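You operate a simulated robot arm through the tools that you are given. There is no shell and no other tool.

You are at the controls of a simulated robot arm. One attempt, no reset.

JOB
Fill the open nut tub to its line from the matching large tub, then close both.
Fine: use the orange ladle and put it back.

It is judged by the outcome, as a careful person would: the job done as asked, and still so three seconds after it is handed in. It fails if anything else is knocked over, pushed out of place, dropped, spilled or broken.

ROBOT AND FRAMES
A 7-joint arm with a two-finger parallel gripper, fixed in place. Base frame: the origin is at the foot of the arm, x ahead of it, y to its left, z up; the work surface is at about z = 760. Readings come in mm, rad, newtons and seconds.
Its first joint turns from -2.897 to 2.897 rad. Payload 1.57 kg.
The TCP is the grasp point between the finger pads, 30 mm short of the fingertips. In the tool frame z runs along the fingers and y along their closing line. The gripper opens to 80 mm. The fingers are 17 mm wide and 12 mm thick; the gripper's body (40 by 82 mm) begins 80 mm behind the TCP.
Orientation is that of the tool frame in the base frame, as [roll, pitch, yaw] about the fixed x, y, z axes, in that order (R = Rz(yaw) Ry(pitch) Rx(roll)). With the fingers straight down and closing along the base's y, the tool's x points along the base's -x, its y along +y and its z along -z.

CONTROLS
- The arm moves only by the tool apply_moves. Its argument "commands" is a list of rows, each a list of 3 entries, a list of its own where there are three numbers: the shift along the tool's x, y, z in mm, then the turn, a rotation vector about the tool's x, y, z in rad, then the gripper command, from -1 (fully open) to 1 (shut), values between in proportion. In form: [[[tx, ty, tz], [wx, wy, wz], jaw], ...]. A call has 1 to 20 rows; each row is the pose to reach, as a shift and turn from the pose commanded when the call began, along the tool's axes at that moment. A row lasts 0.2 s, in which the tool goes at most 50 mm and 0.15 rad; a call with a longer step from one row to the next is refused whole, and so is a gripper value outside its range. Where a pose cannot be reached the arm comes as near as it can. A force on the tool above 40 N (or 10 N above the force at the start of the call, whichever is more), or a blocked arm, ends the call early, and 0.2 s more pass. The fingers move at their own pace (about 153 mm/s each) and stop on an object; they squeeze with about 36 N. The grip force told is the motor's: it shows also when the fingers shut on nothing. Time passes only in rows, and 0.2 s behind the last, so rows that repeat a pose let the fingers close. It gives the time, the measured TCP pose, the force on the tool (base axes), the opening and the grip force at its end, in the units of the frame above (readings bear some noise), with the torque about the TCP (base axes, N m) and any sound that the robot's microphone picked up.
- Cameras (640 x 400 px; columns grow to the right, rows downward): "scene" is fixed at [400.8, 499.8, 1603.9]; the picture's right is [0.98, -0.21, 0.00], its down [-0.21, -0.98, -0.08] and it looks along [0.02, 0.07, -1.00] (base axes); focal length 276 px, centre (320, 200). "wrist" rides on the gripper at [72, -7, -122] in the tool frame; the picture's right is [0.09, 1.00, 0.00], its down [-0.84, 0.08, -0.54] and it looks along [-0.54, 0.05, 0.84] (tool axes); focal length 238 px, centre (320, 200). There is no depth. A picture from a camera that has moved, and an enlarged one, comes with that camera's place and axes in the base frame and with its lens.
- capture(camera): a new picture of that camera. No time passes.
- zoom(camera, box): a new picture of the part [left, top, right, bottom] of that camera's present view, enlarged. No time passes.
- sign_off(): hands the job in; it is judged then, once.

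Places have to be worked out from the pictures, the camera data and where the tool is seen. Open the gripper and draw the arm clear of the work before you hand the job in, unless the task says otherwise.

The tools are called after "Request:" as a command line: name --argument value ..., lists and objects as JSON in quotes. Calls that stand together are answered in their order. apply_moves: Moves the arm, as the interface text tells. Its arguments: {"type":"object","properties":{"commands":{"type":"array"}},"required":["commands"]} The other tools are called the same way: capture (camera) takes a picture; zoom (camera, box) takes an enlarged picture of a part of a camera's view; sign_off () hands the job in.

At the start:

```text
time: 0.0
tcp_pos: [370.2, 420.8, 1212.7]
tcp_rot: [-3.141, 0.0, -3.141]
wrist_force: [1.2, 0.1, 0.5]
torque: [0.02, -0.02, 0.02]
width: 79.8
finger_force: 0.1
```

scene: 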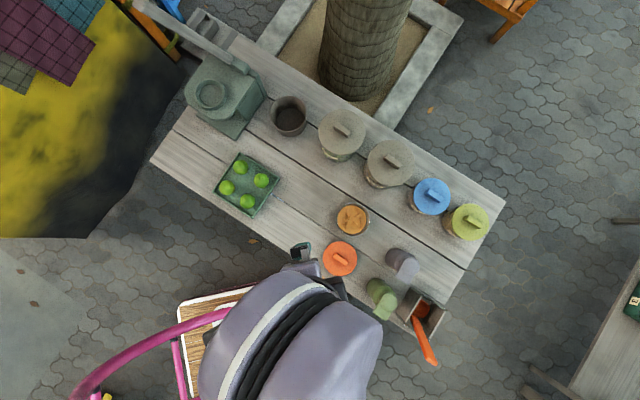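
wrist: 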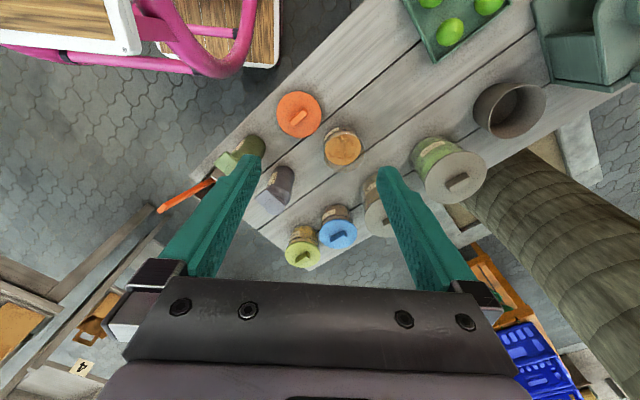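

I start by looking closely at the table in both cameras to identify the tubs, lids, labels and ladle.

Request:
zoom --camera "scene" --box '[300, 90, 520, 230]'

Request:
zoom --camera "scene" --box '[280, 190, 480, 370]'

Request:
zoom --camera "wrist" --box '[150, 70, 400, 280]'

Request:
zoom --camera "wrist" --box '[300, 60, 560, 260]'

```text
2.86 times, centred on (410, 160) of scene
camera zoom: at [400.8, 499.8, 1603.9], right [0.98, -0.21, 0.0], down [-0.21, -0.98, -0.08], along [0.02, 0.07, -1.0], focal length 788 px, centre (63, 314)
```

zoom: 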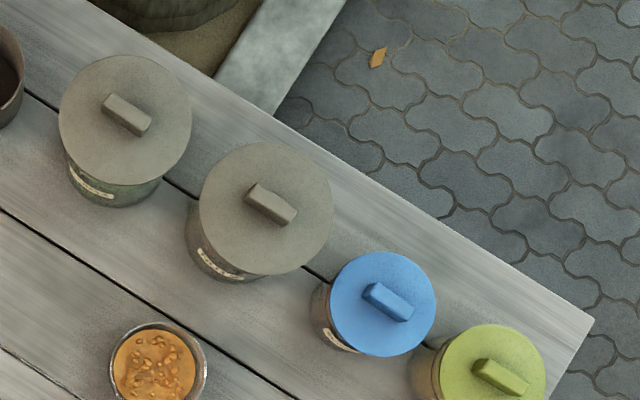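

```text
2.22 times, centred on (380, 280) of scene
camera zoom: at [400.8, 499.8, 1603.9], right [0.98, -0.21, 0.0], down [-0.21, -0.98, -0.08], along [0.02, 0.07, -1.0], focal length 613 px, centre (187, 22)
```

zoom: 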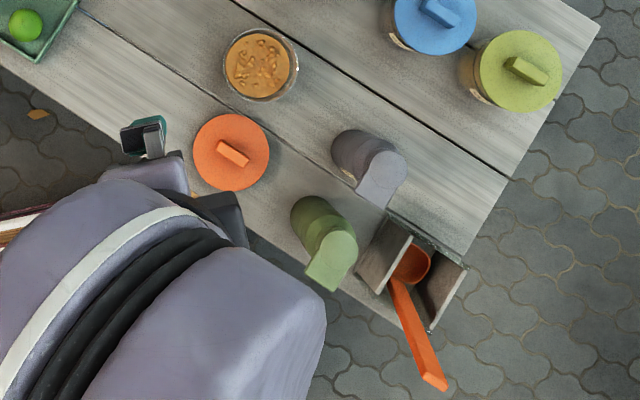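

```text
1.90 times, centred on (275, 175) of wrist
camera zoom: at [297.4, 413.4, 1334.2], right [-0.09, 1.0, 0.0], down [0.84, 0.08, 0.54], along [0.54, 0.05, -0.84], focal length 454 px, centre (406, 248)
```

zoom: 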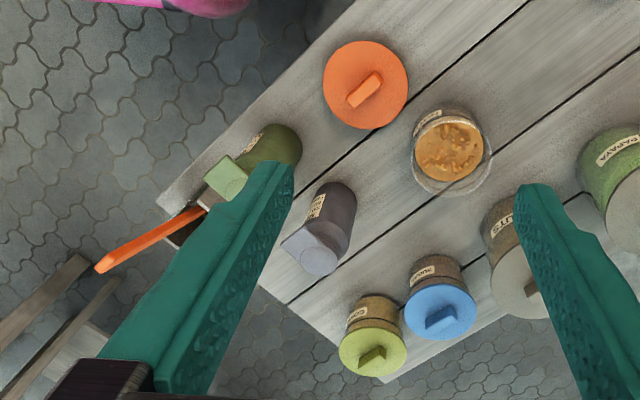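

```text
2.00 times, centred on (430, 160) of wrist
camera zoom: at [297.4, 413.4, 1334.2], right [-0.09, 1.0, 0.0], down [0.84, 0.08, 0.54], along [0.54, 0.05, -0.84], focal length 477 px, centre (100, 280)
```

zoom: 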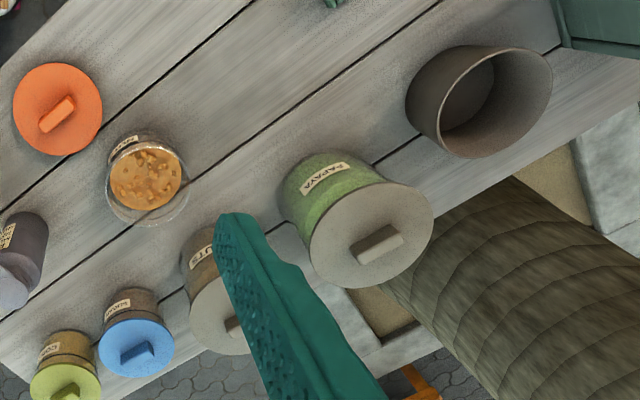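

The open tub holds nuts and has an orange lid lying beside it. I zoom tighter to read the labels and see the open tub's fill line.

Request:
zoom --camera "wrist" --box '[315, 115, 375, 175]'

Request:
zoom --camera "wrist" --box '[280, 195, 370, 275]'

Request:
zoom --camera "wrist" --box '[360, 130, 500, 240]'

Request:
zoom --camera "wrist" --box '[150, 120, 310, 230]'

Request:
zoom --camera "scene" --box '[270, 220, 370, 290]'

Request:
zoom --camera "scene" --box '[360, 240, 460, 370]'

```text
6.67 times, centred on (345, 145) of wrist
camera zoom: at [297.4, 413.4, 1334.2], right [-0.09, 1.0, 0.0], down [0.84, 0.08, 0.54], along [0.54, 0.05, -0.84], focal length 1589 px, centre (153, 567)
```

zoom: 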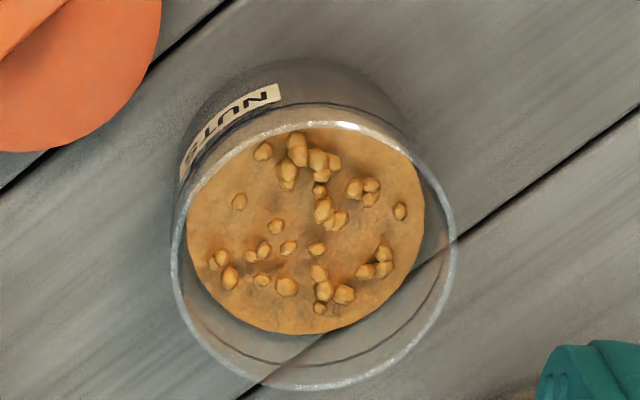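

```text
5.00 times, centred on (325, 235) of wrist
camera zoom: at [297.4, 413.4, 1334.2], right [-0.09, 1.0, 0.0], down [0.84, 0.08, 0.54], along [0.54, 0.05, -0.84], focal length 1192 px, centre (295, 25)
```

zoom: 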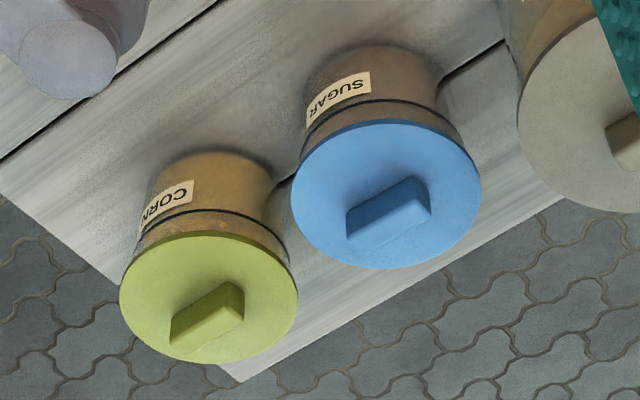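

```text
3.64 times, centred on (430, 185) of wrist
camera zoom: at [297.4, 413.4, 1334.2], right [-0.09, 1.0, 0.0], down [0.84, 0.08, 0.54], along [0.54, 0.05, -0.84], focal length 867 px, centre (-80, 254)
```

zoom: 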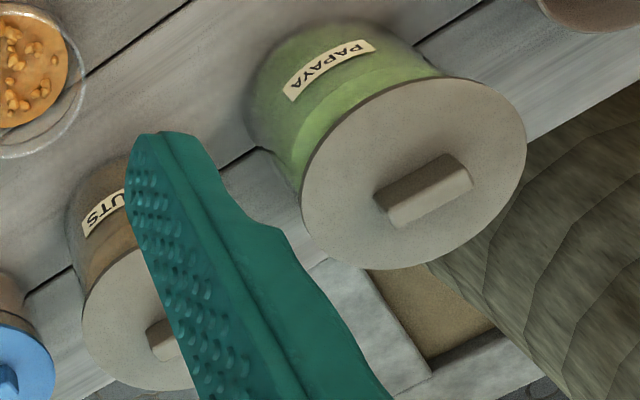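

```text
3.64 times, centred on (230, 175) of wrist
camera zoom: at [297.4, 413.4, 1334.2], right [-0.09, 1.0, 0.0], down [0.84, 0.08, 0.54], along [0.54, 0.05, -0.84], focal length 867 px, centre (647, 291)
```

zoom: 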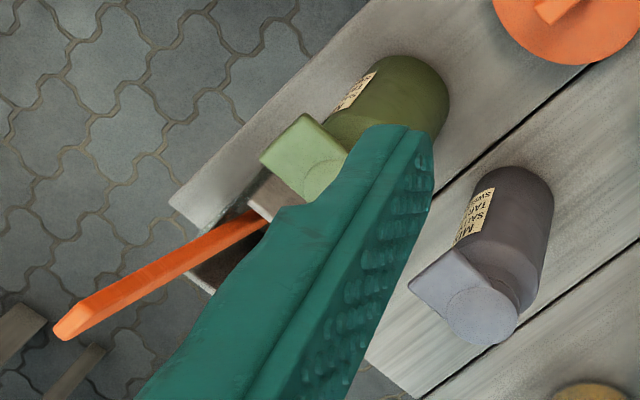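

```text
5.71 times, centred on (320, 255) of scene
camera zoom: at [400.8, 499.8, 1603.9], right [0.98, -0.21, 0.0], down [-0.21, -0.98, -0.08], along [0.02, 0.07, -1.0], focal length 1575 px, centre (320, -114)
```

zoom: 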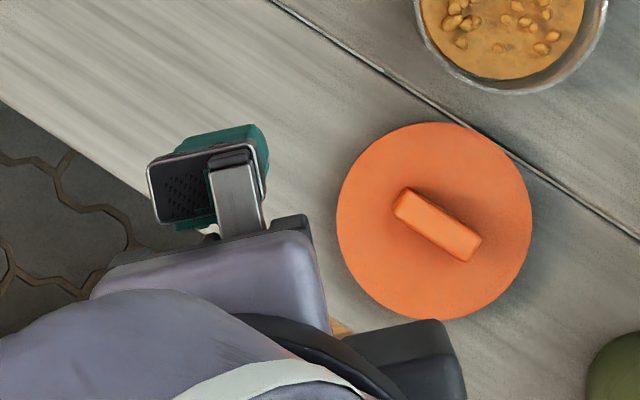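

```text
3.08 times, centred on (410, 305) of scene
camera zoom: at [400.8, 499.8, 1603.9], right [0.98, -0.21, 0.0], down [-0.21, -0.98, -0.08], along [0.02, 0.07, -1.0], focal length 848 px, centre (43, -123)
```

zoom: 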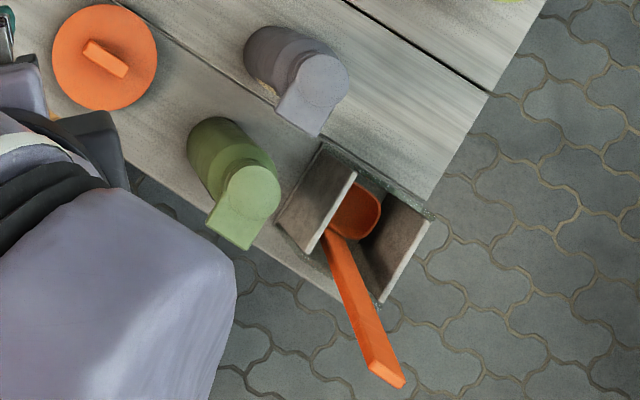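

Labels read: the open tub says NUTS, the large tubs are PAPAYA and NUTS, and the small ones are SUGAR and CORN, each with a dark ring as its line. I move the wrist camera over towards the ladle holder to measure it.

Request:
apply_moves --commands '[[[-13, -39, 19], [0, 0, 0], -1], [[-26, -78, 38], [0, 0, 0], -1], [[-39, -116, 57], [0, 0, 0], -1], [[-53, -155, 76], [0, 0, 0], -1], [[-66, -194, 95], [0, 0, 0], -1], [[-80, -232, 114], [0, 0, 0], -1], [[-93, -271, 134], [0, 0, 0], -1], [[-93, -271, 134], [0, 0, 0], -1]]'

Request:
capture --camera "wrist"

Request:
capture --camera "scene"

```text
time: 1.8
tcp_pos: [465.1, 146.1, 1079.2]
tcp_rot: [-3.141, 0.001, 3.141]
wrist_force: [0.1, 0.0, -0.7]
torque: [0.01, -0.02, 0.0]
width: 80.0
finger_force: 0.0
```

```text
taken
camera wrist: at [391.2, 138.5, 1200.2], right [-0.09, 1.0, 0.0], down [0.84, 0.08, 0.54], along [0.54, 0.05, -0.84], focal length 238 px, centre (320, 200)
```

wrist: 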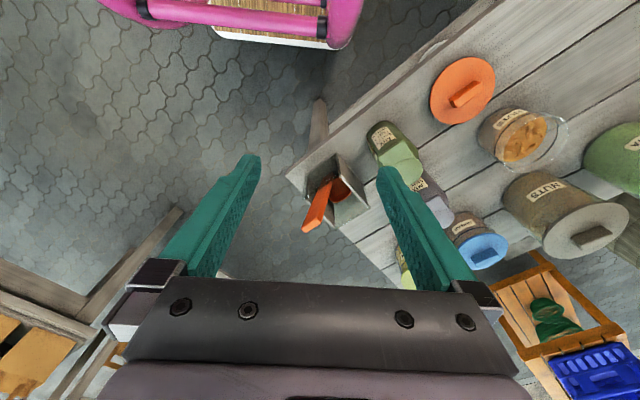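

```text
taken
```

scene: 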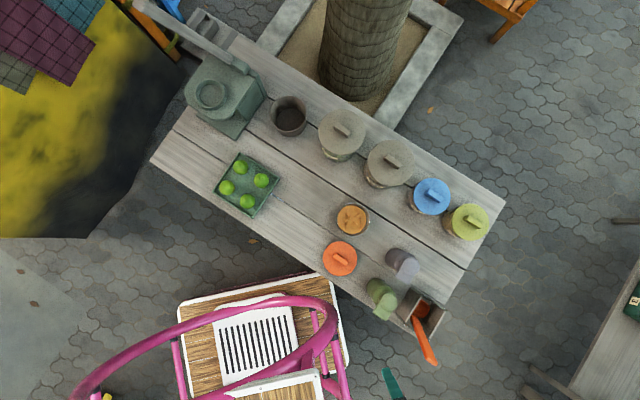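

I zoom on the ladle and the neighbouring bottles from this viewpoint.

Request:
zoom --camera "wrist" --box '[270, 110, 410, 250]'

Request:
zoom --camera "wrist" --box '[410, 40, 640, 280]'

Request:
zoom --camera "scene" --box '[360, 240, 460, 370]'

Request:
zoom --camera "scene" --box '[290, 180, 430, 290]'

```text
2.86 times, centred on (340, 180) of wrist
camera zoom: at [391.2, 138.5, 1200.2], right [-0.09, 1.0, 0.0], down [0.84, 0.08, 0.54], along [0.54, 0.05, -0.84], focal length 681 px, centre (263, 257)
```

zoom: 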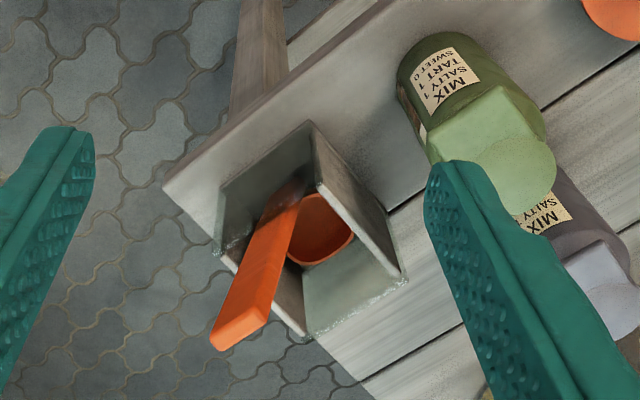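

```text
1.67 times, centred on (525, 160) of wrist
camera zoom: at [391.2, 138.5, 1200.2], right [-0.09, 1.0, 0.0], down [0.84, 0.08, 0.54], along [0.54, 0.05, -0.84], focal length 397 px, centre (-22, 267)
```

zoom: 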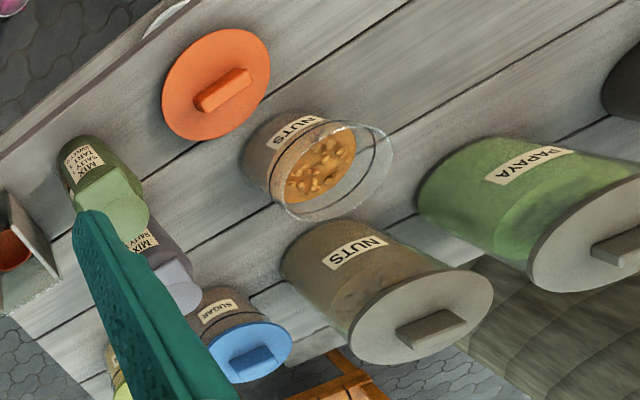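

```text
3.08 times, centred on (410, 305) of scene
camera zoom: at [400.8, 499.8, 1603.9], right [0.98, -0.21, 0.0], down [-0.21, -0.98, -0.08], along [0.02, 0.07, -1.0], focal length 848 px, centre (43, -123)
```

zoom: 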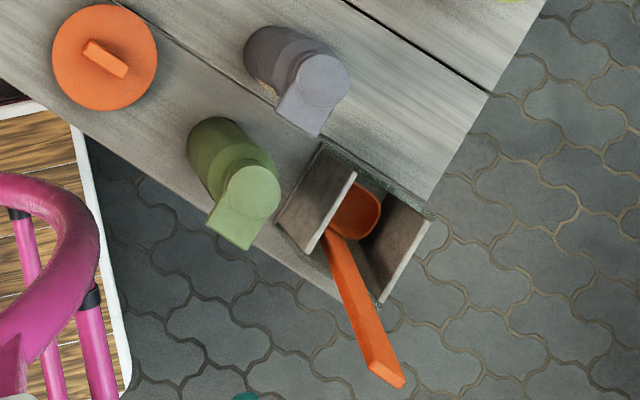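

```text
3.64 times, centred on (360, 235) of scene
camera zoom: at [400.8, 499.8, 1603.9], right [0.98, -0.21, 0.0], down [-0.21, -0.98, -0.08], along [0.02, 0.07, -1.0], focal length 1002 px, centre (174, 73)
```

zoom: 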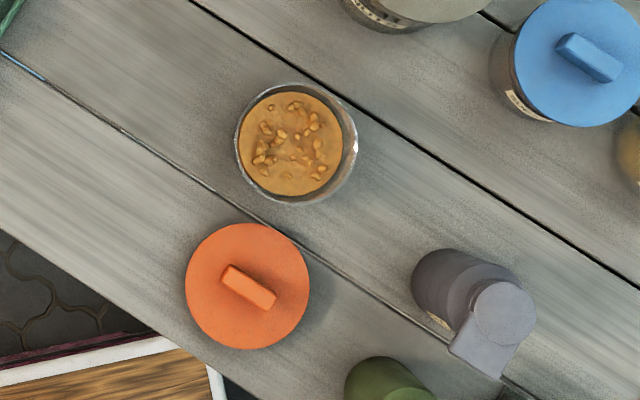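

The ladle handle tip appears at about (578,145,973) with the bowl down near (645,190,790). I tilt the wrist to look more horizontally, to get heights of the ladle, holder and tubs.

Request:
apply_moves --commands '[[[16, 0, 5], [0, -0.125, 0], -1], [[32, 0, 10], [0, -0.25, 0], -1], [[48, 0, 15], [0, -0.375, 0], -1], [[60, 0, 20], [0, -0.5, 0], -1], [[60, 0, 20], [0, -0.5, 0], -1]]'

Request:
capture --camera "wrist"

Request:
zoom --camera "wrist" --box '[250, 130, 410, 250]'

Request:
zoom --camera "wrist" --box '[400, 60, 640, 220]'

```text
time: 3.0
tcp_pos: [417.7, 198.0, 1071.3]
tcp_rot: [-3.14, 0.501, 3.14]
wrist_force: [0.4, 0.3, 0.8]
torque: [0.01, -0.02, -0.07]
width: 79.8
finger_force: 0.0
out of reach, approached as far as the arm can: row 2, 3, 4, 5
```

```text
taken
camera wrist: at [295.6, 190.3, 1143.9], right [-0.08, 1.0, -0.05], down [0.47, 0.08, 0.88], along [0.88, 0.05, -0.48], focal length 238 px, centre (320, 200)
```

wrist: 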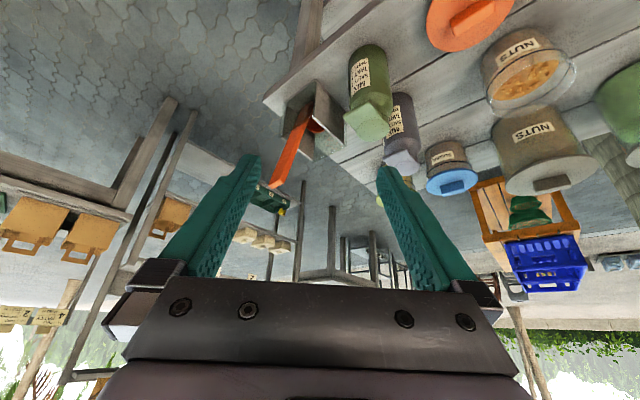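

```text
3.33 times, centred on (330, 190) of wrist
camera zoom: at [295.6, 190.3, 1143.9], right [-0.08, 1.0, -0.05], down [0.47, 0.08, 0.88], along [0.88, 0.05, -0.48], focal length 794 px, centre (287, 233)
```

zoom: 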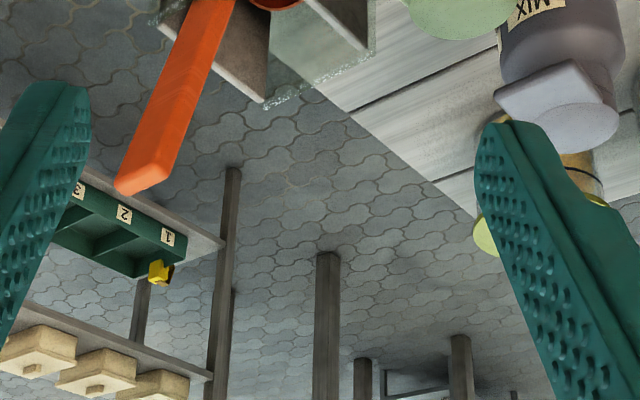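

```text
2.50 times, centred on (520, 140) of wrist
camera zoom: at [295.6, 190.3, 1143.9], right [-0.08, 1.0, -0.05], down [0.47, 0.08, 0.88], along [0.88, 0.05, -0.48], focal length 596 px, centre (-180, 350)
```

zoom: 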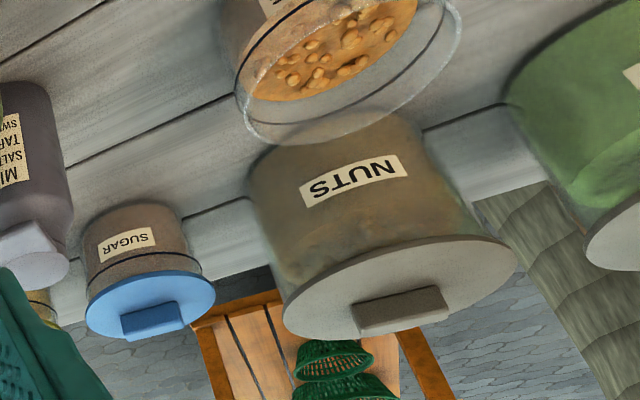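

That pose was at the edge of the reach, but it shows the tub ring lines and nut levels. I level the tool and move out over the near side of the table for better views of the tubs.

Request:
apply_moves --commands '[[[10, 30, -5], [0, 0.125, 0], -1], [[12, 70, -7], [0, 0.25, 0], -1], [[12, 110, -7], [0, 0.375, 0], -1], [[10, 140, -6], [0, 0.5, 0], -1], [[10, 140, -6], [0, 0.5, 0], -1]]'

```text
time: 4.2
tcp_pos: [407.5, 338.0, 1072.3]
tcp_rot: [3.141, -0.001, 3.141]
wrist_force: [-0.5, 0.1, 0.0]
torque: [0.0, 0.01, -0.03]
width: 80.0
finger_force: 0.0
```

Now I yaw the tool 45° towards the tubs and look.

Request:
apply_moves --commands '[[[5, 7, -2], [0, 0, -0.13], -1], [[10, 14, -3], [0, 0, -0.26], -1], [[15, 20, -4], [0, 0, -0.39], -1], [[20, 26, -5], [0, 0, -0.52], -1], [[25, 32, -6], [0, 0, -0.65], -1], [[30, 37, -8], [0, 0, -0.785], -1], [[30, 37, -8], [0, 0, -0.785], -1]]'

Request:
capture --camera "wrist"

Request:
zoom --camera "wrist" --box '[220, 70, 420, 200]'

Request:
zoom --camera "wrist" --box '[230, 180, 430, 290]'

```text
time: 5.8
tcp_pos: [375.6, 375.6, 1077.9]
tcp_rot: [-3.14, 0.0, -2.355]
wrist_force: [-0.1, -0.5, 0.1]
torque: [-0.01, 0.03, 0.01]
width: 80.0
finger_force: 0.1
```

```text
taken
camera wrist: at [330.2, 319.4, 1201.1], right [-0.77, 0.64, 0.0], down [0.54, 0.65, 0.54], along [0.35, 0.42, -0.84], focal length 238 px, centre (320, 200)
```

wrist: 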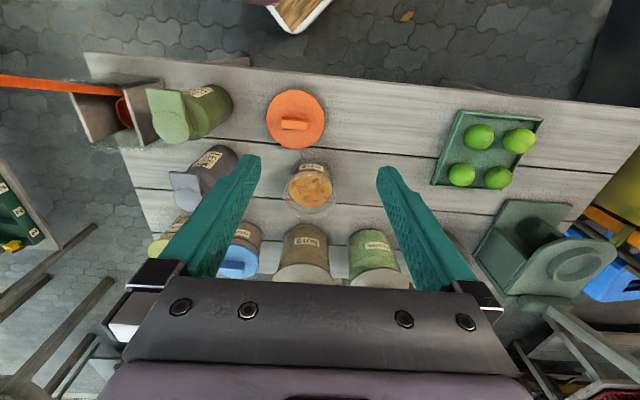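

```text
3.08 times, centred on (320, 135) of wrist
camera zoom: at [330.2, 319.4, 1201.1], right [-0.77, 0.64, 0.0], down [0.54, 0.65, 0.54], along [0.35, 0.42, -0.84], focal length 733 px, centre (320, 400)
```

zoom: 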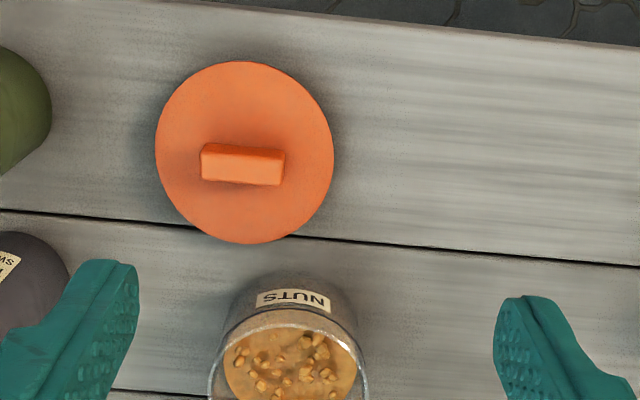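

```text
3.20 times, centred on (330, 235) of wrist
camera zoom: at [330.2, 319.4, 1201.1], right [-0.77, 0.64, 0.0], down [0.54, 0.65, 0.54], along [0.35, 0.42, -0.84], focal length 763 px, centre (288, 88)
```

zoom: 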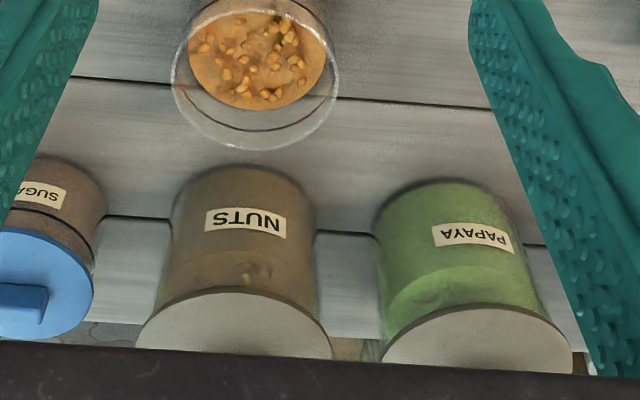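

The table's long edge runs exactly perpendicular to the 45° radial direction, so I'll work in a frame U=(x+y)/√2 (outward), V=(y−x)/√2 (left). Open tub ≈ (U690,V−8), large NUTS ≈ (U869,V−5), orange lid knob ≈ (577,−40,788). I move outward to view the large tub.

Request:
apply_moves --commands '[[[-37, 0, -7], [0, 0, 0], -1], [[-74, 0, -15], [0, 0, 0], -1], [[-110, 0, -22], [0, 0, 0], -1], [[-110, 0, -22], [0, 0, 0], -1]]'

Request:
capture --camera "wrist"

Request:
zoom --camera "wrist" --box '[250, 180, 390, 280]'

Request:
zoom --camera "wrist" --box '[250, 70, 390, 170]'

Request:
zoom --camera "scene" --box '[330, 130, 430, 250]'

```text
time: 6.8
tcp_pos: [452.4, 453.8, 1100.8]
tcp_rot: [-3.141, 0.0, -2.357]
wrist_force: [0.2, 0.1, -0.2]
torque: [0.04, -0.03, -0.02]
width: 80.0
finger_force: 0.0
```

```text
taken
camera wrist: at [406.8, 397.2, 1222.5], right [-0.77, 0.64, 0.0], down [0.54, 0.65, 0.54], along [0.35, 0.42, -0.84], focal length 238 px, centre (320, 200)
```

wrist: 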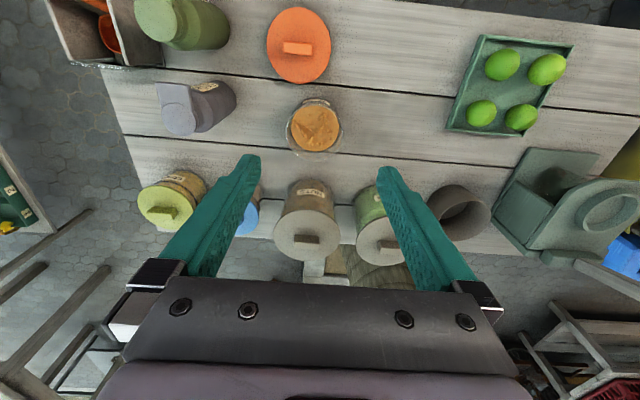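

```text
4.00 times, centred on (320, 230) of wrist
camera zoom: at [406.8, 397.2, 1222.5], right [-0.77, 0.64, 0.0], down [0.54, 0.65, 0.54], along [0.35, 0.42, -0.84], focal length 953 px, centre (320, 80)
```

zoom: 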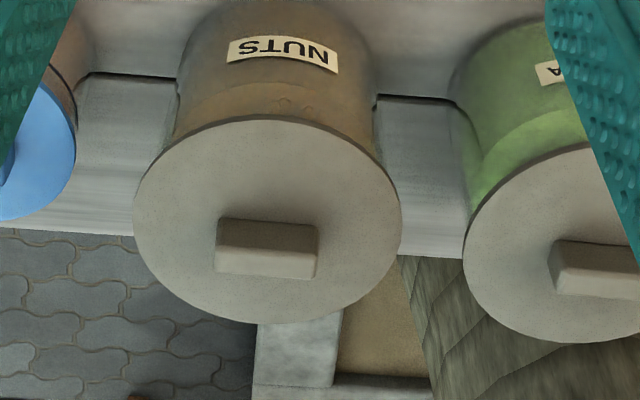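

```text
4.00 times, centred on (320, 120) of wrist
camera zoom: at [406.8, 397.2, 1222.5], right [-0.77, 0.64, 0.0], down [0.54, 0.65, 0.54], along [0.35, 0.42, -0.84], focal length 953 px, centre (320, 520)
```

zoom: 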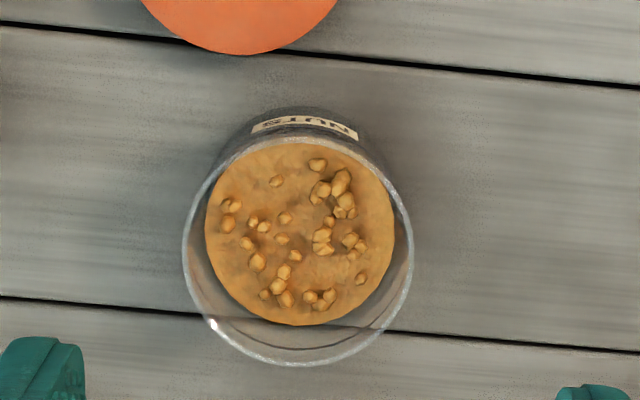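

```text
3.33 times, centred on (380, 190) of scene
camera zoom: at [400.8, 499.8, 1603.9], right [0.98, -0.21, 0.0], down [-0.21, -0.98, -0.08], along [0.02, 0.07, -1.0], focal length 919 px, centre (120, 233)
```

zoom: 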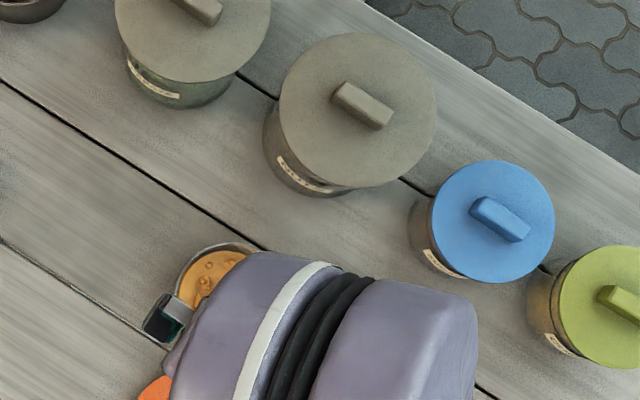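

Large NUTS lid: top z≈885, knob top ≈ (864,−3,914), knob ~42×13 mm long along V. Open tub rim ≈ (692,−6,820), Ø≈96. Now I move over to inspect the ladle closely.

Request:
apply_moves --commands '[[[24, -38, 7], [0, 0, 0], -1], [[48, -76, 14], [0, 0, 0], -1], [[72, -114, 22], [0, 0, 0], -1], [[96, -152, 29], [0, 0, 0], -1], [[120, -190, 36], [0, 0, 0], -1], [[144, -228, 44], [0, 0, 0], -1], [[168, -266, 51], [0, 0, 0], -1], [[190, -300, 58], [0, 0, 0], -1], [[190, -300, 58], [0, 0, 0], -1]]'

Request:
capture --camera "wrist"

Request:
zoom --camera "wrist" --box '[230, 90, 390, 230]'

Request:
zoom --camera "scene" --box '[395, 280, 450, 370]'

```text
time: 8.8
tcp_pos: [533.8, 104.9, 1043.7]
tcp_rot: [-3.141, 0.0, -2.356]
wrist_force: [0.0, 0.2, -0.3]
torque: [0.03, 0.0, 0.02]
width: 80.0
finger_force: 0.2
```

```text
taken
camera wrist: at [487.3, 49.4, 1164.7], right [-0.77, 0.64, 0.0], down [0.54, 0.65, 0.54], along [0.35, 0.42, -0.84], focal length 238 px, centre (320, 200)
```

wrist: 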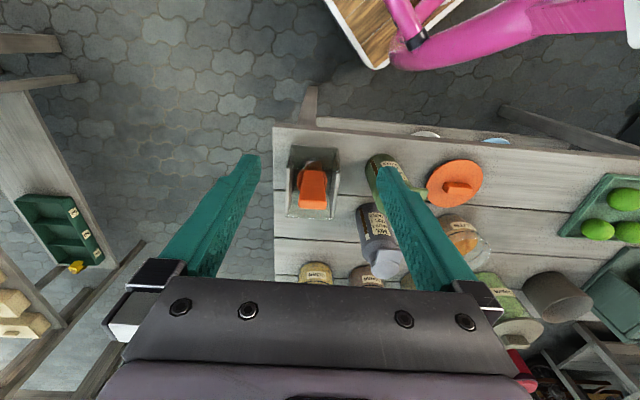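

```text
2.86 times, centred on (310, 160) of wrist
camera zoom: at [487.3, 49.4, 1164.7], right [-0.77, 0.64, 0.0], down [0.54, 0.65, 0.54], along [0.35, 0.42, -0.84], focal length 681 px, centre (349, 314)
```

zoom: 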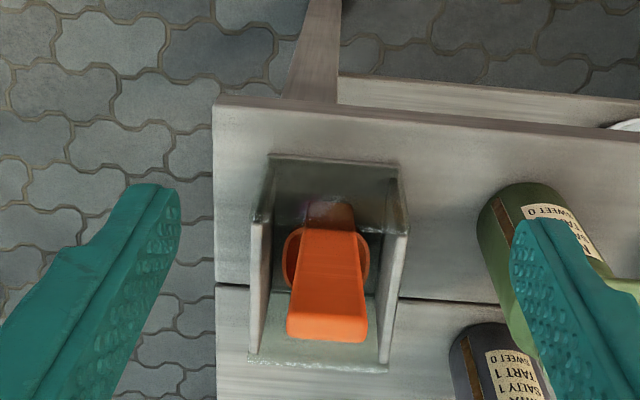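

```text
4.44 times, centred on (422, 325) of scene
camera zoom: at [400.8, 499.8, 1603.9], right [0.98, -0.21, 0.0], down [-0.21, -0.98, -0.08], along [0.02, 0.07, -1.0], focal length 1225 px, centre (-136, -356)
```

zoom: 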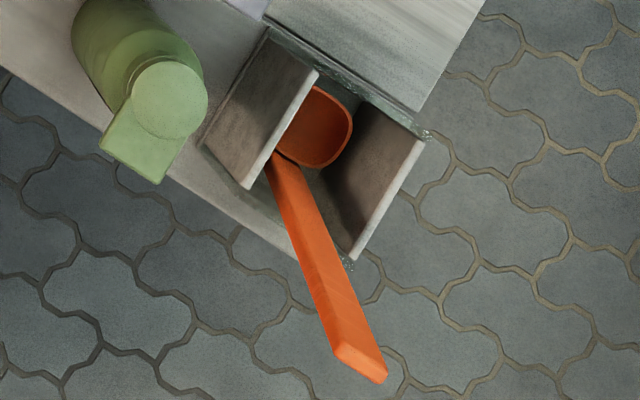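

Handle end is at about (511,−305,971), the bowl rim centre ≈ (585,−306,785), handle ~27 mm wide along V. First I'll open the large tub: travel high to above its lid knob at (866,−4).

Request:
apply_moves --commands '[[[-34.5, 25, -15], [0, 0, 0], -1], [[-69, 50, -25], [0, 0, 0], -1], [[-103.5, 75, -25], [0, 0, 0], -1], [[-138, 100, -25], [0, 0, 0], -1], [[-172.5, 125, -25], [0, 0, 0], -1], [[-207, 150, -25], [0, 0, 0], -1], [[-241.5, 175, -25], [0, 0, 0], -1], [[-276, 200, -25], [0, 0, 0], -1], [[-310.5, 225, -25], [0, 0, 0], -1], [[-345, 250, -25], [0, 0, 0], -1], [[-379.5, 275, -5], [0, 0, 0], -1], [[-414, 300, 15], [0, 0, 0], -1], [[-414, 300, 30], [0, 0, 0], -1], [[-414, 300, 30], [0, 0, 0], -1]]'

Request:
capture --camera "wrist"

Request:
zoom --camera "wrist" --box '[240, 90, 400, 200]'

Request:
capture --camera "scene"

```text
time: 11.8
tcp_pos: [613.8, 612.5, 1013.3]
tcp_rot: [3.141, -0.001, -2.357]
wrist_force: [0.5, 0.1, -0.7]
torque: [0.01, 0.03, 0.0]
width: 79.9
finger_force: 0.1
```

```text
taken
camera wrist: at [566.6, 556.1, 1134.8], right [-0.77, 0.64, 0.0], down [0.54, 0.65, 0.54], along [0.35, 0.42, -0.84], focal length 238 px, centre (320, 200)
```

wrist: 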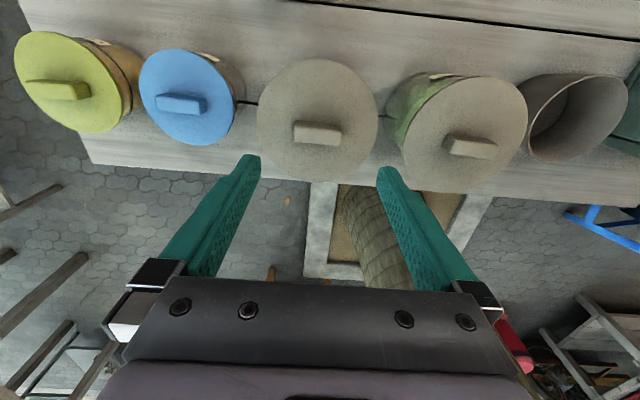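

```text
3.64 times, centred on (320, 145) of wrist
camera zoom: at [566.6, 556.1, 1134.8], right [-0.77, 0.64, 0.0], down [0.54, 0.65, 0.54], along [0.35, 0.42, -0.84], focal length 867 px, centre (320, 400)
```

zoom: 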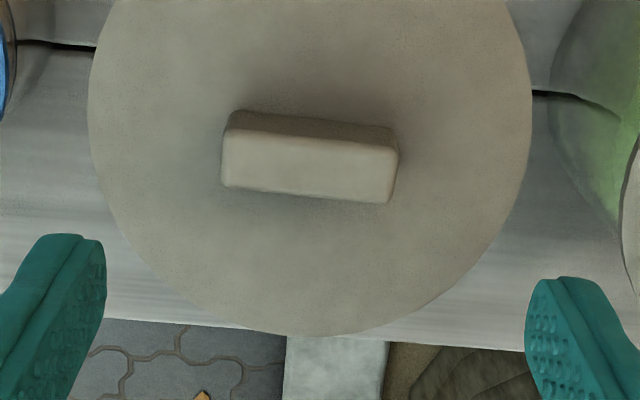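

```text
taken
```

scene: 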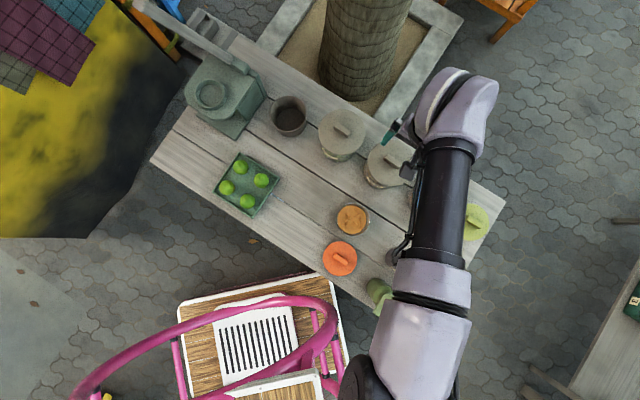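

Refined knob top: (865,−4,912), lid top z≈890. I centre on it, descend so the fingertips end ~4 mm above the lid disc, still open.

Request:
apply_moves --commands '[[[2, -2.9, 30], [0, 0, 0], -1], [[2, -2.9, 60], [0, 0, 0], -1], [[2, -2.9, 80], [0, 0, 0], -1], [[2, -2.9, 89], [0, 0, 0], -1], [[2, -2.9, 89], [0, 0, 0], -1]]'

Request:
zoom --camera "wrist" --box '[220, 60, 420, 200]'

```text
time: 13.0
tcp_pos: [613.5, 608.2, 925.3]
tcp_rot: [-3.141, 0.0, -2.356]
wrist_force: [-0.4, -0.5, 0.1]
torque: [0.02, 0.01, 0.02]
width: 80.2
finger_force: 0.1
```

```text
2.86 times, centred on (320, 130) of wrist
camera zoom: at [566.9, 551.6, 1046.6], right [-0.77, 0.64, 0.0], down [0.54, 0.65, 0.54], along [0.35, 0.42, -0.84], focal length 681 px, centre (320, 400)
```

zoom: 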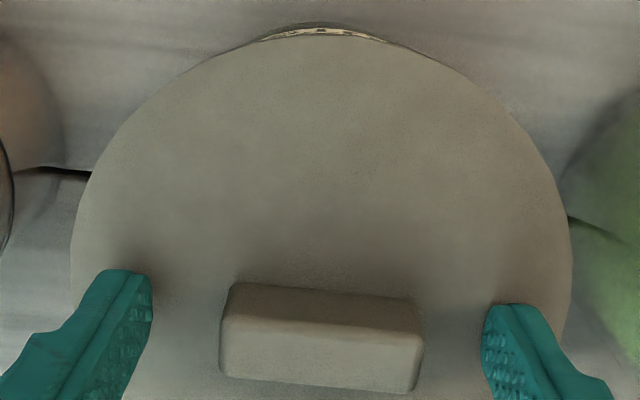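

The fingers straddle the knob with clear gaps. I close on it.

Request:
apply_moves --commands '[[[0, 0, 0], [0, 0, 0], 0], [[0, 0, 0], [0, 0, 0], 1], [[0, 0, 0], [0, 0, 0], 1], [[0, 0, 0], [0, 0, 0], 1]]'

Request:
zoom --camera "wrist" --box '[220, 60, 420, 200]'

```text
time: 14.0
tcp_pos: [612.8, 607.6, 924.8]
tcp_rot: [3.141, 0.0, -2.356]
wrist_force: [0.4, -0.8, -0.1]
torque: [0.02, 0.0, 0.02]
width: 44.7
finger_force: 36.3
heard: snap
```

```text
2.86 times, centred on (320, 130) of wrist
camera zoom: at [566.9, 551.6, 1046.7], right [-0.77, 0.64, 0.0], down [0.54, 0.65, 0.54], along [0.35, 0.42, -0.84], focal length 681 px, centre (320, 400)
```

zoom: 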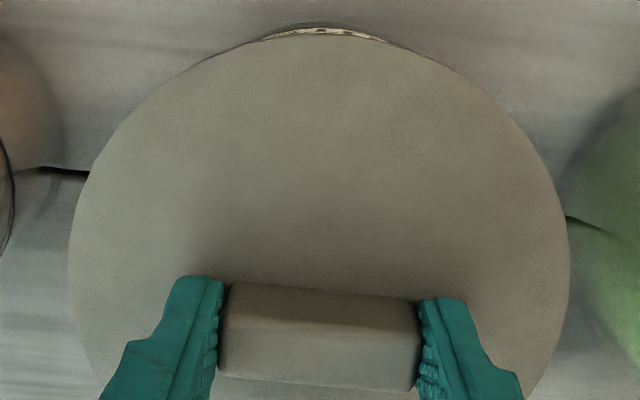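

Gripped at 44.7 mm; a "snap" was heard (possibly the lid unseating; the knob looks whole). I lift slowly and watch forces.

Request:
apply_moves --commands '[[[0, 0, -4], [0, 0, 0], 1], [[0, 0, -8], [0, 0, 0], 1], [[0, 0, -12], [0, 0, 0], 1], [[0, 0, -16], [0, 0, 0], 1]]'

Request:
zoom --camera "wrist" --box '[220, 60, 420, 200]'

Request:
zoom --camera "scene" --box '[340, 90, 460, 210]'

```text
time: 15.0
tcp_pos: [613.4, 606.4, 940.9]
tcp_rot: [3.141, -0.001, -2.356]
wrist_force: [-1.3, -1.1, 0.0]
torque: [0.01, -0.03, 0.0]
width: 46.3
finger_force: 0.0
```

```text
2.86 times, centred on (320, 130) of wrist
camera zoom: at [566.3, 551.8, 1062.5], right [-0.77, 0.64, 0.0], down [0.54, 0.65, 0.54], along [0.35, 0.42, -0.84], focal length 681 px, centre (320, 400)
```

zoom: 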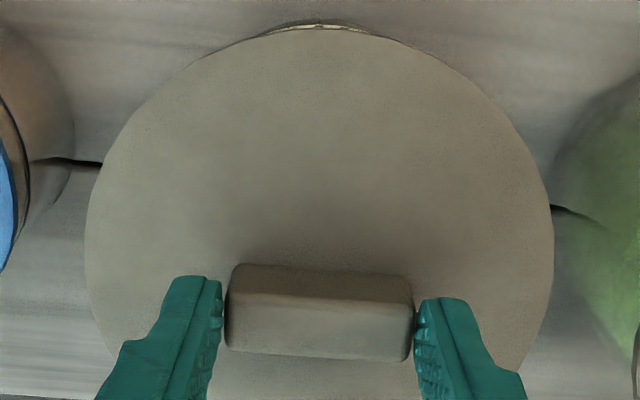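

```text
3.33 times, centred on (400, 150) of scene
camera zoom: at [400.8, 499.8, 1603.9], right [0.98, -0.21, 0.0], down [-0.21, -0.98, -0.08], along [0.02, 0.07, -1.0], focal length 919 px, centre (53, 367)
```

zoom: 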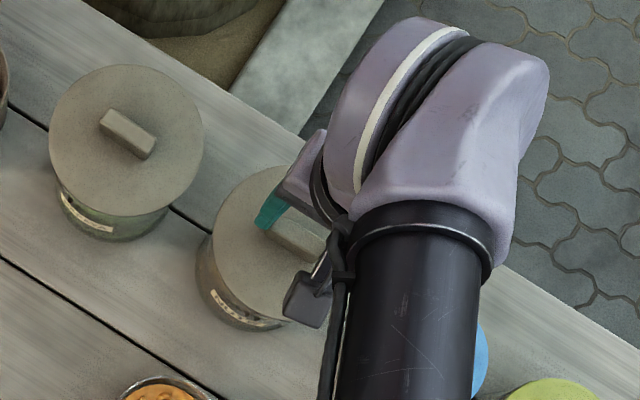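

The lid stayed behind: the fingers read 46.3 mm with zero grip force, so the grip let go although shut was commanded. I go back down the 16 mm with jaws open and examine how the gripper responds.

Request:
apply_moves --commands '[[[0, 0, 0], [0, 0, 0], 1], [[0, 0, 0], [0, 0, 0], 1]]'

Request:
capture --camera "wrist"

```text
time: 15.6
tcp_pos: [612.3, 606.3, 941.4]
tcp_rot: [3.141, -0.001, -2.357]
wrist_force: [0.9, 0.5, 2.3]
torque: [-0.01, 0.0, 0.1]
width: 45.0
finger_force: 36.0
heard: snap
```

```text
taken
camera wrist: at [566.3, 551.7, 1062.5], right [-0.77, 0.64, 0.0], down [0.54, 0.65, 0.54], along [0.35, 0.42, -0.84], focal length 238 px, centre (320, 200)
```

wrist: 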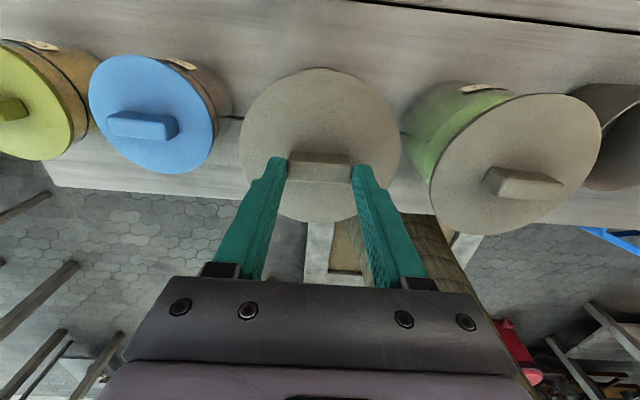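

The grip re-caught with another snap. I zoom to see exactly how the knob sits between the fingertips and whether the lid has moved.

Request:
zoom --camera "wrist" --box '[260, 120, 380, 200]'

Request:
zoom --camera "scene" --box '[370, 130, 430, 200]'

Request:
zoom --camera "wrist" --box '[220, 60, 420, 200]'

```text
5.00 times, centred on (320, 160) of wrist
camera zoom: at [566.3, 551.7, 1062.5], right [-0.77, 0.64, 0.0], down [0.54, 0.65, 0.54], along [0.35, 0.42, -0.84], focal length 1192 px, centre (320, 400)
```

zoom: 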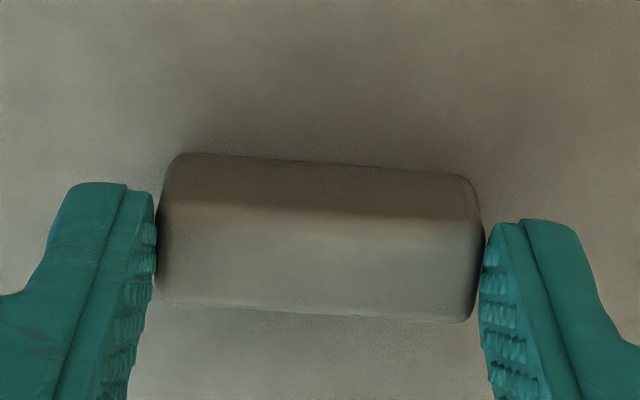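

```text
5.71 times, centred on (400, 165) of scene
camera zoom: at [400.8, 499.8, 1603.9], right [0.98, -0.21, 0.0], down [-0.21, -0.98, -0.08], along [0.02, 0.07, -1.0], focal length 1575 px, centre (-137, 400)
```

zoom: 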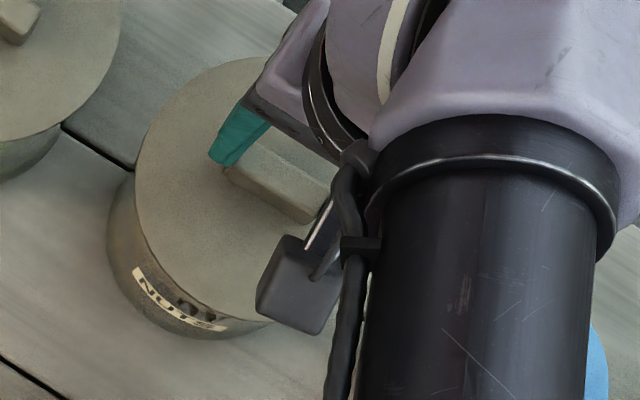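

```text
2.86 times, centred on (320, 130) of wrist
camera zoom: at [566.3, 551.7, 1062.5], right [-0.77, 0.64, 0.0], down [0.54, 0.65, 0.54], along [0.35, 0.42, -0.84], focal length 681 px, centre (320, 400)
```

zoom: 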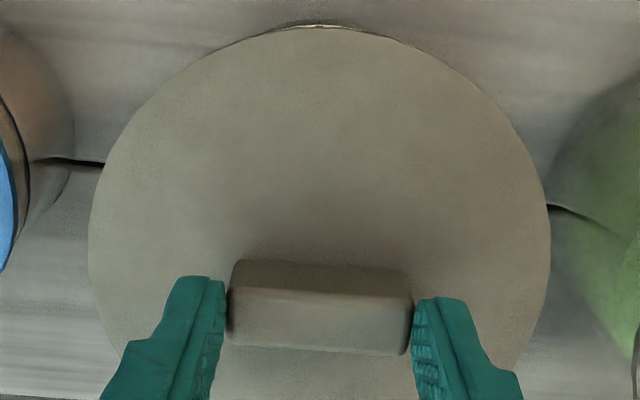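

I test whether the grip holds over time without motion before pulling again.

Request:
apply_moves --commands '[[[0, 0, 0], [0, 0, 0], 1], [[0, 0, 0], [0, 0, 0], 1], [[0, 0, 0], [0, 0, 0], 1], [[0, 0, 0], [0, 0, 0], 1]]'

Request:
zoom --camera "wrist" --box '[220, 60, 420, 200]'

```text
time: 16.6
tcp_pos: [613.2, 607.8, 941.4]
tcp_rot: [-3.141, 0.001, -2.355]
wrist_force: [1.3, 0.4, 3.8]
torque: [0.03, -0.02, 0.11]
width: 45.0
finger_force: 36.3
```

```text
2.86 times, centred on (320, 130) of wrist
camera zoom: at [566.3, 551.7, 1062.5], right [-0.77, 0.64, 0.0], down [0.54, 0.65, 0.54], along [0.35, 0.42, -0.84], focal length 681 px, centre (320, 400)
```

zoom: 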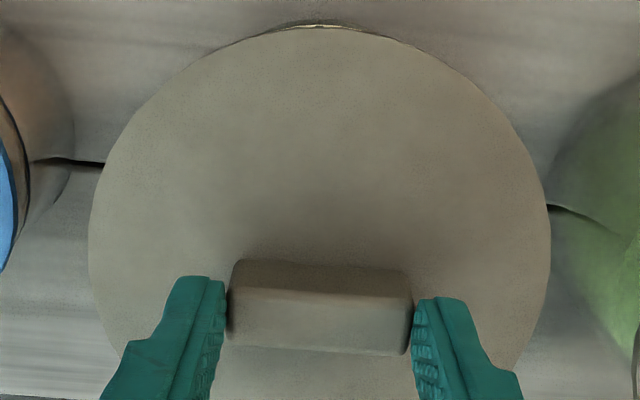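

Holding still, the lid is fully seated again (fingertips now only on the knob's rounded top, pushing up 4 N). So the lid is a snap-fit that pulled out of the grip. I reopen, go down lower on the knob, regrip, and then pull in small steps to read the force.

Request:
apply_moves --commands '[[[0, 0, 0], [0, 0, 0], -0.5], [[0, 0, 0], [0, 0, 0], -0.5], [[0, 0, 9], [0, 0, 0], -0.5], [[0, 0, 18.5], [0, 0, 0], -0.5], [[0, 0, 18.5], [0, 0, 0], -0.5]]'

Request:
zoom --camera "wrist" --box '[220, 60, 420, 200]'

```text
time: 17.8
tcp_pos: [613.1, 607.1, 922.7]
tcp_rot: [-3.141, 0.001, -2.357]
wrist_force: [-0.6, -2.6, 6.7]
torque: [-0.12, 0.0, 0.04]
width: 60.0
finger_force: 0.0
```

```text
2.86 times, centred on (320, 130) of wrist
camera zoom: at [566.0, 552.0, 1044.4], right [-0.77, 0.64, 0.0], down [0.54, 0.65, 0.54], along [0.35, 0.42, -0.84], focal length 681 px, centre (320, 400)
```

zoom: 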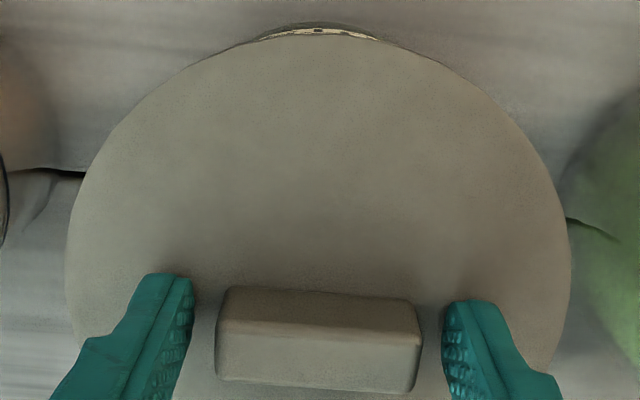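

Fingertips touch the lid disc here (+6.7 N), so the lid top is at z≈893. I back off 1.5 mm and close on the knob.

Request:
apply_moves --commands '[[[0, 0, -1.5], [0, 0, 0], -0.5], [[0, 0, -1.5], [0, 0, 0], 0.2], [[0, 0, -1.5], [0, 0, 0], 1], [[0, 0, -1.5], [0, 0, 0], 1], [[0, 0, -1.5], [0, 0, 0], 1]]'

Request:
apply_moves --commands '[[[0, 0, -1], [0, 0, 0], 1], [[0, 0, -2], [0, 0, 0], 1]]'

```text
time: 19.0
tcp_pos: [613.4, 608.6, 924.2]
tcp_rot: [3.142, -0.001, -2.356]
wrist_force: [0.3, -0.7, 0.6]
torque: [0.02, 0.03, -0.02]
width: 44.7
finger_force: 35.7
heard: snap
```

```text
time: 19.6
tcp_pos: [613.1, 608.7, 925.2]
tcp_rot: [-3.141, 0.0, -2.356]
wrist_force: [-0.1, -0.8, 0.8]
torque: [0.0, 0.0, 0.01]
width: 44.8
finger_force: 36.0
```

Force stays near zero after 2 mm of lift. I continue in small steps watching grip force.

Request:
apply_moves --commands '[[[0, 0, -2], [0, 0, 0], 1], [[0, 0, -4], [0, 0, 0], 1]]'

Request:
zoom --camera "wrist" --box '[220, 60, 420, 200]'

```text
time: 20.2
tcp_pos: [613.6, 609.1, 929.6]
tcp_rot: [3.141, 0.0, -2.357]
wrist_force: [-0.4, 0.3, -0.4]
torque: [-0.01, 0.01, -0.02]
width: 45.0
finger_force: 35.9
```

```text
2.86 times, centred on (320, 130) of wrist
camera zoom: at [566.7, 552.5, 1050.3], right [-0.77, 0.64, 0.0], down [0.54, 0.65, 0.54], along [0.35, 0.42, -0.84], focal length 681 px, centre (320, 400)
```

zoom: 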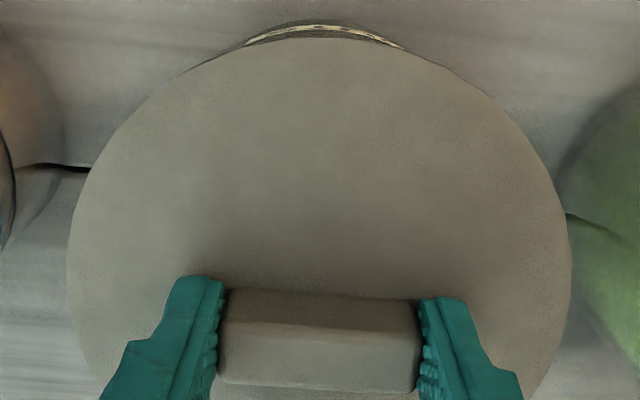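

The lid is now clearly rising with the gripper (more label visible under its edge). I continue lifting gently.

Request:
apply_moves --commands '[[[0, 0, -2], [0, 0, 0], 1], [[0, 0, -4], [0, 0, 0], 1]]'

Request:
apply_moves --commands '[[[0, 0, -2], [0, 0, 0], 1], [[0, 0, -4], [0, 0, 0], 1]]'

Request:
zoom --camera "wrist" --box '[220, 60, 420, 200]'

```text
time: 20.8
tcp_pos: [613.3, 608.7, 932.4]
tcp_rot: [3.141, 0.0, -2.356]
wrist_force: [-0.2, 0.3, 0.3]
torque: [0.01, 0.0, 0.04]
width: 44.8
finger_force: 36.1
```

```text
time: 21.4
tcp_pos: [614.0, 608.0, 936.3]
tcp_rot: [-3.141, 0.0, -2.357]
wrist_force: [-0.3, -0.3, -0.4]
torque: [-0.04, -0.01, 0.0]
width: 44.8
finger_force: 37.1
```

```text
2.86 times, centred on (320, 130) of wrist
camera zoom: at [566.9, 551.8, 1058.2], right [-0.77, 0.64, 0.0], down [0.54, 0.65, 0.54], along [0.35, 0.42, -0.84], focal length 681 px, centre (320, 400)
```

zoom: 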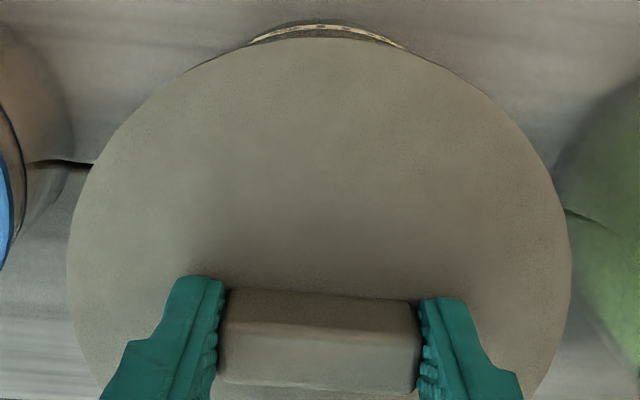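

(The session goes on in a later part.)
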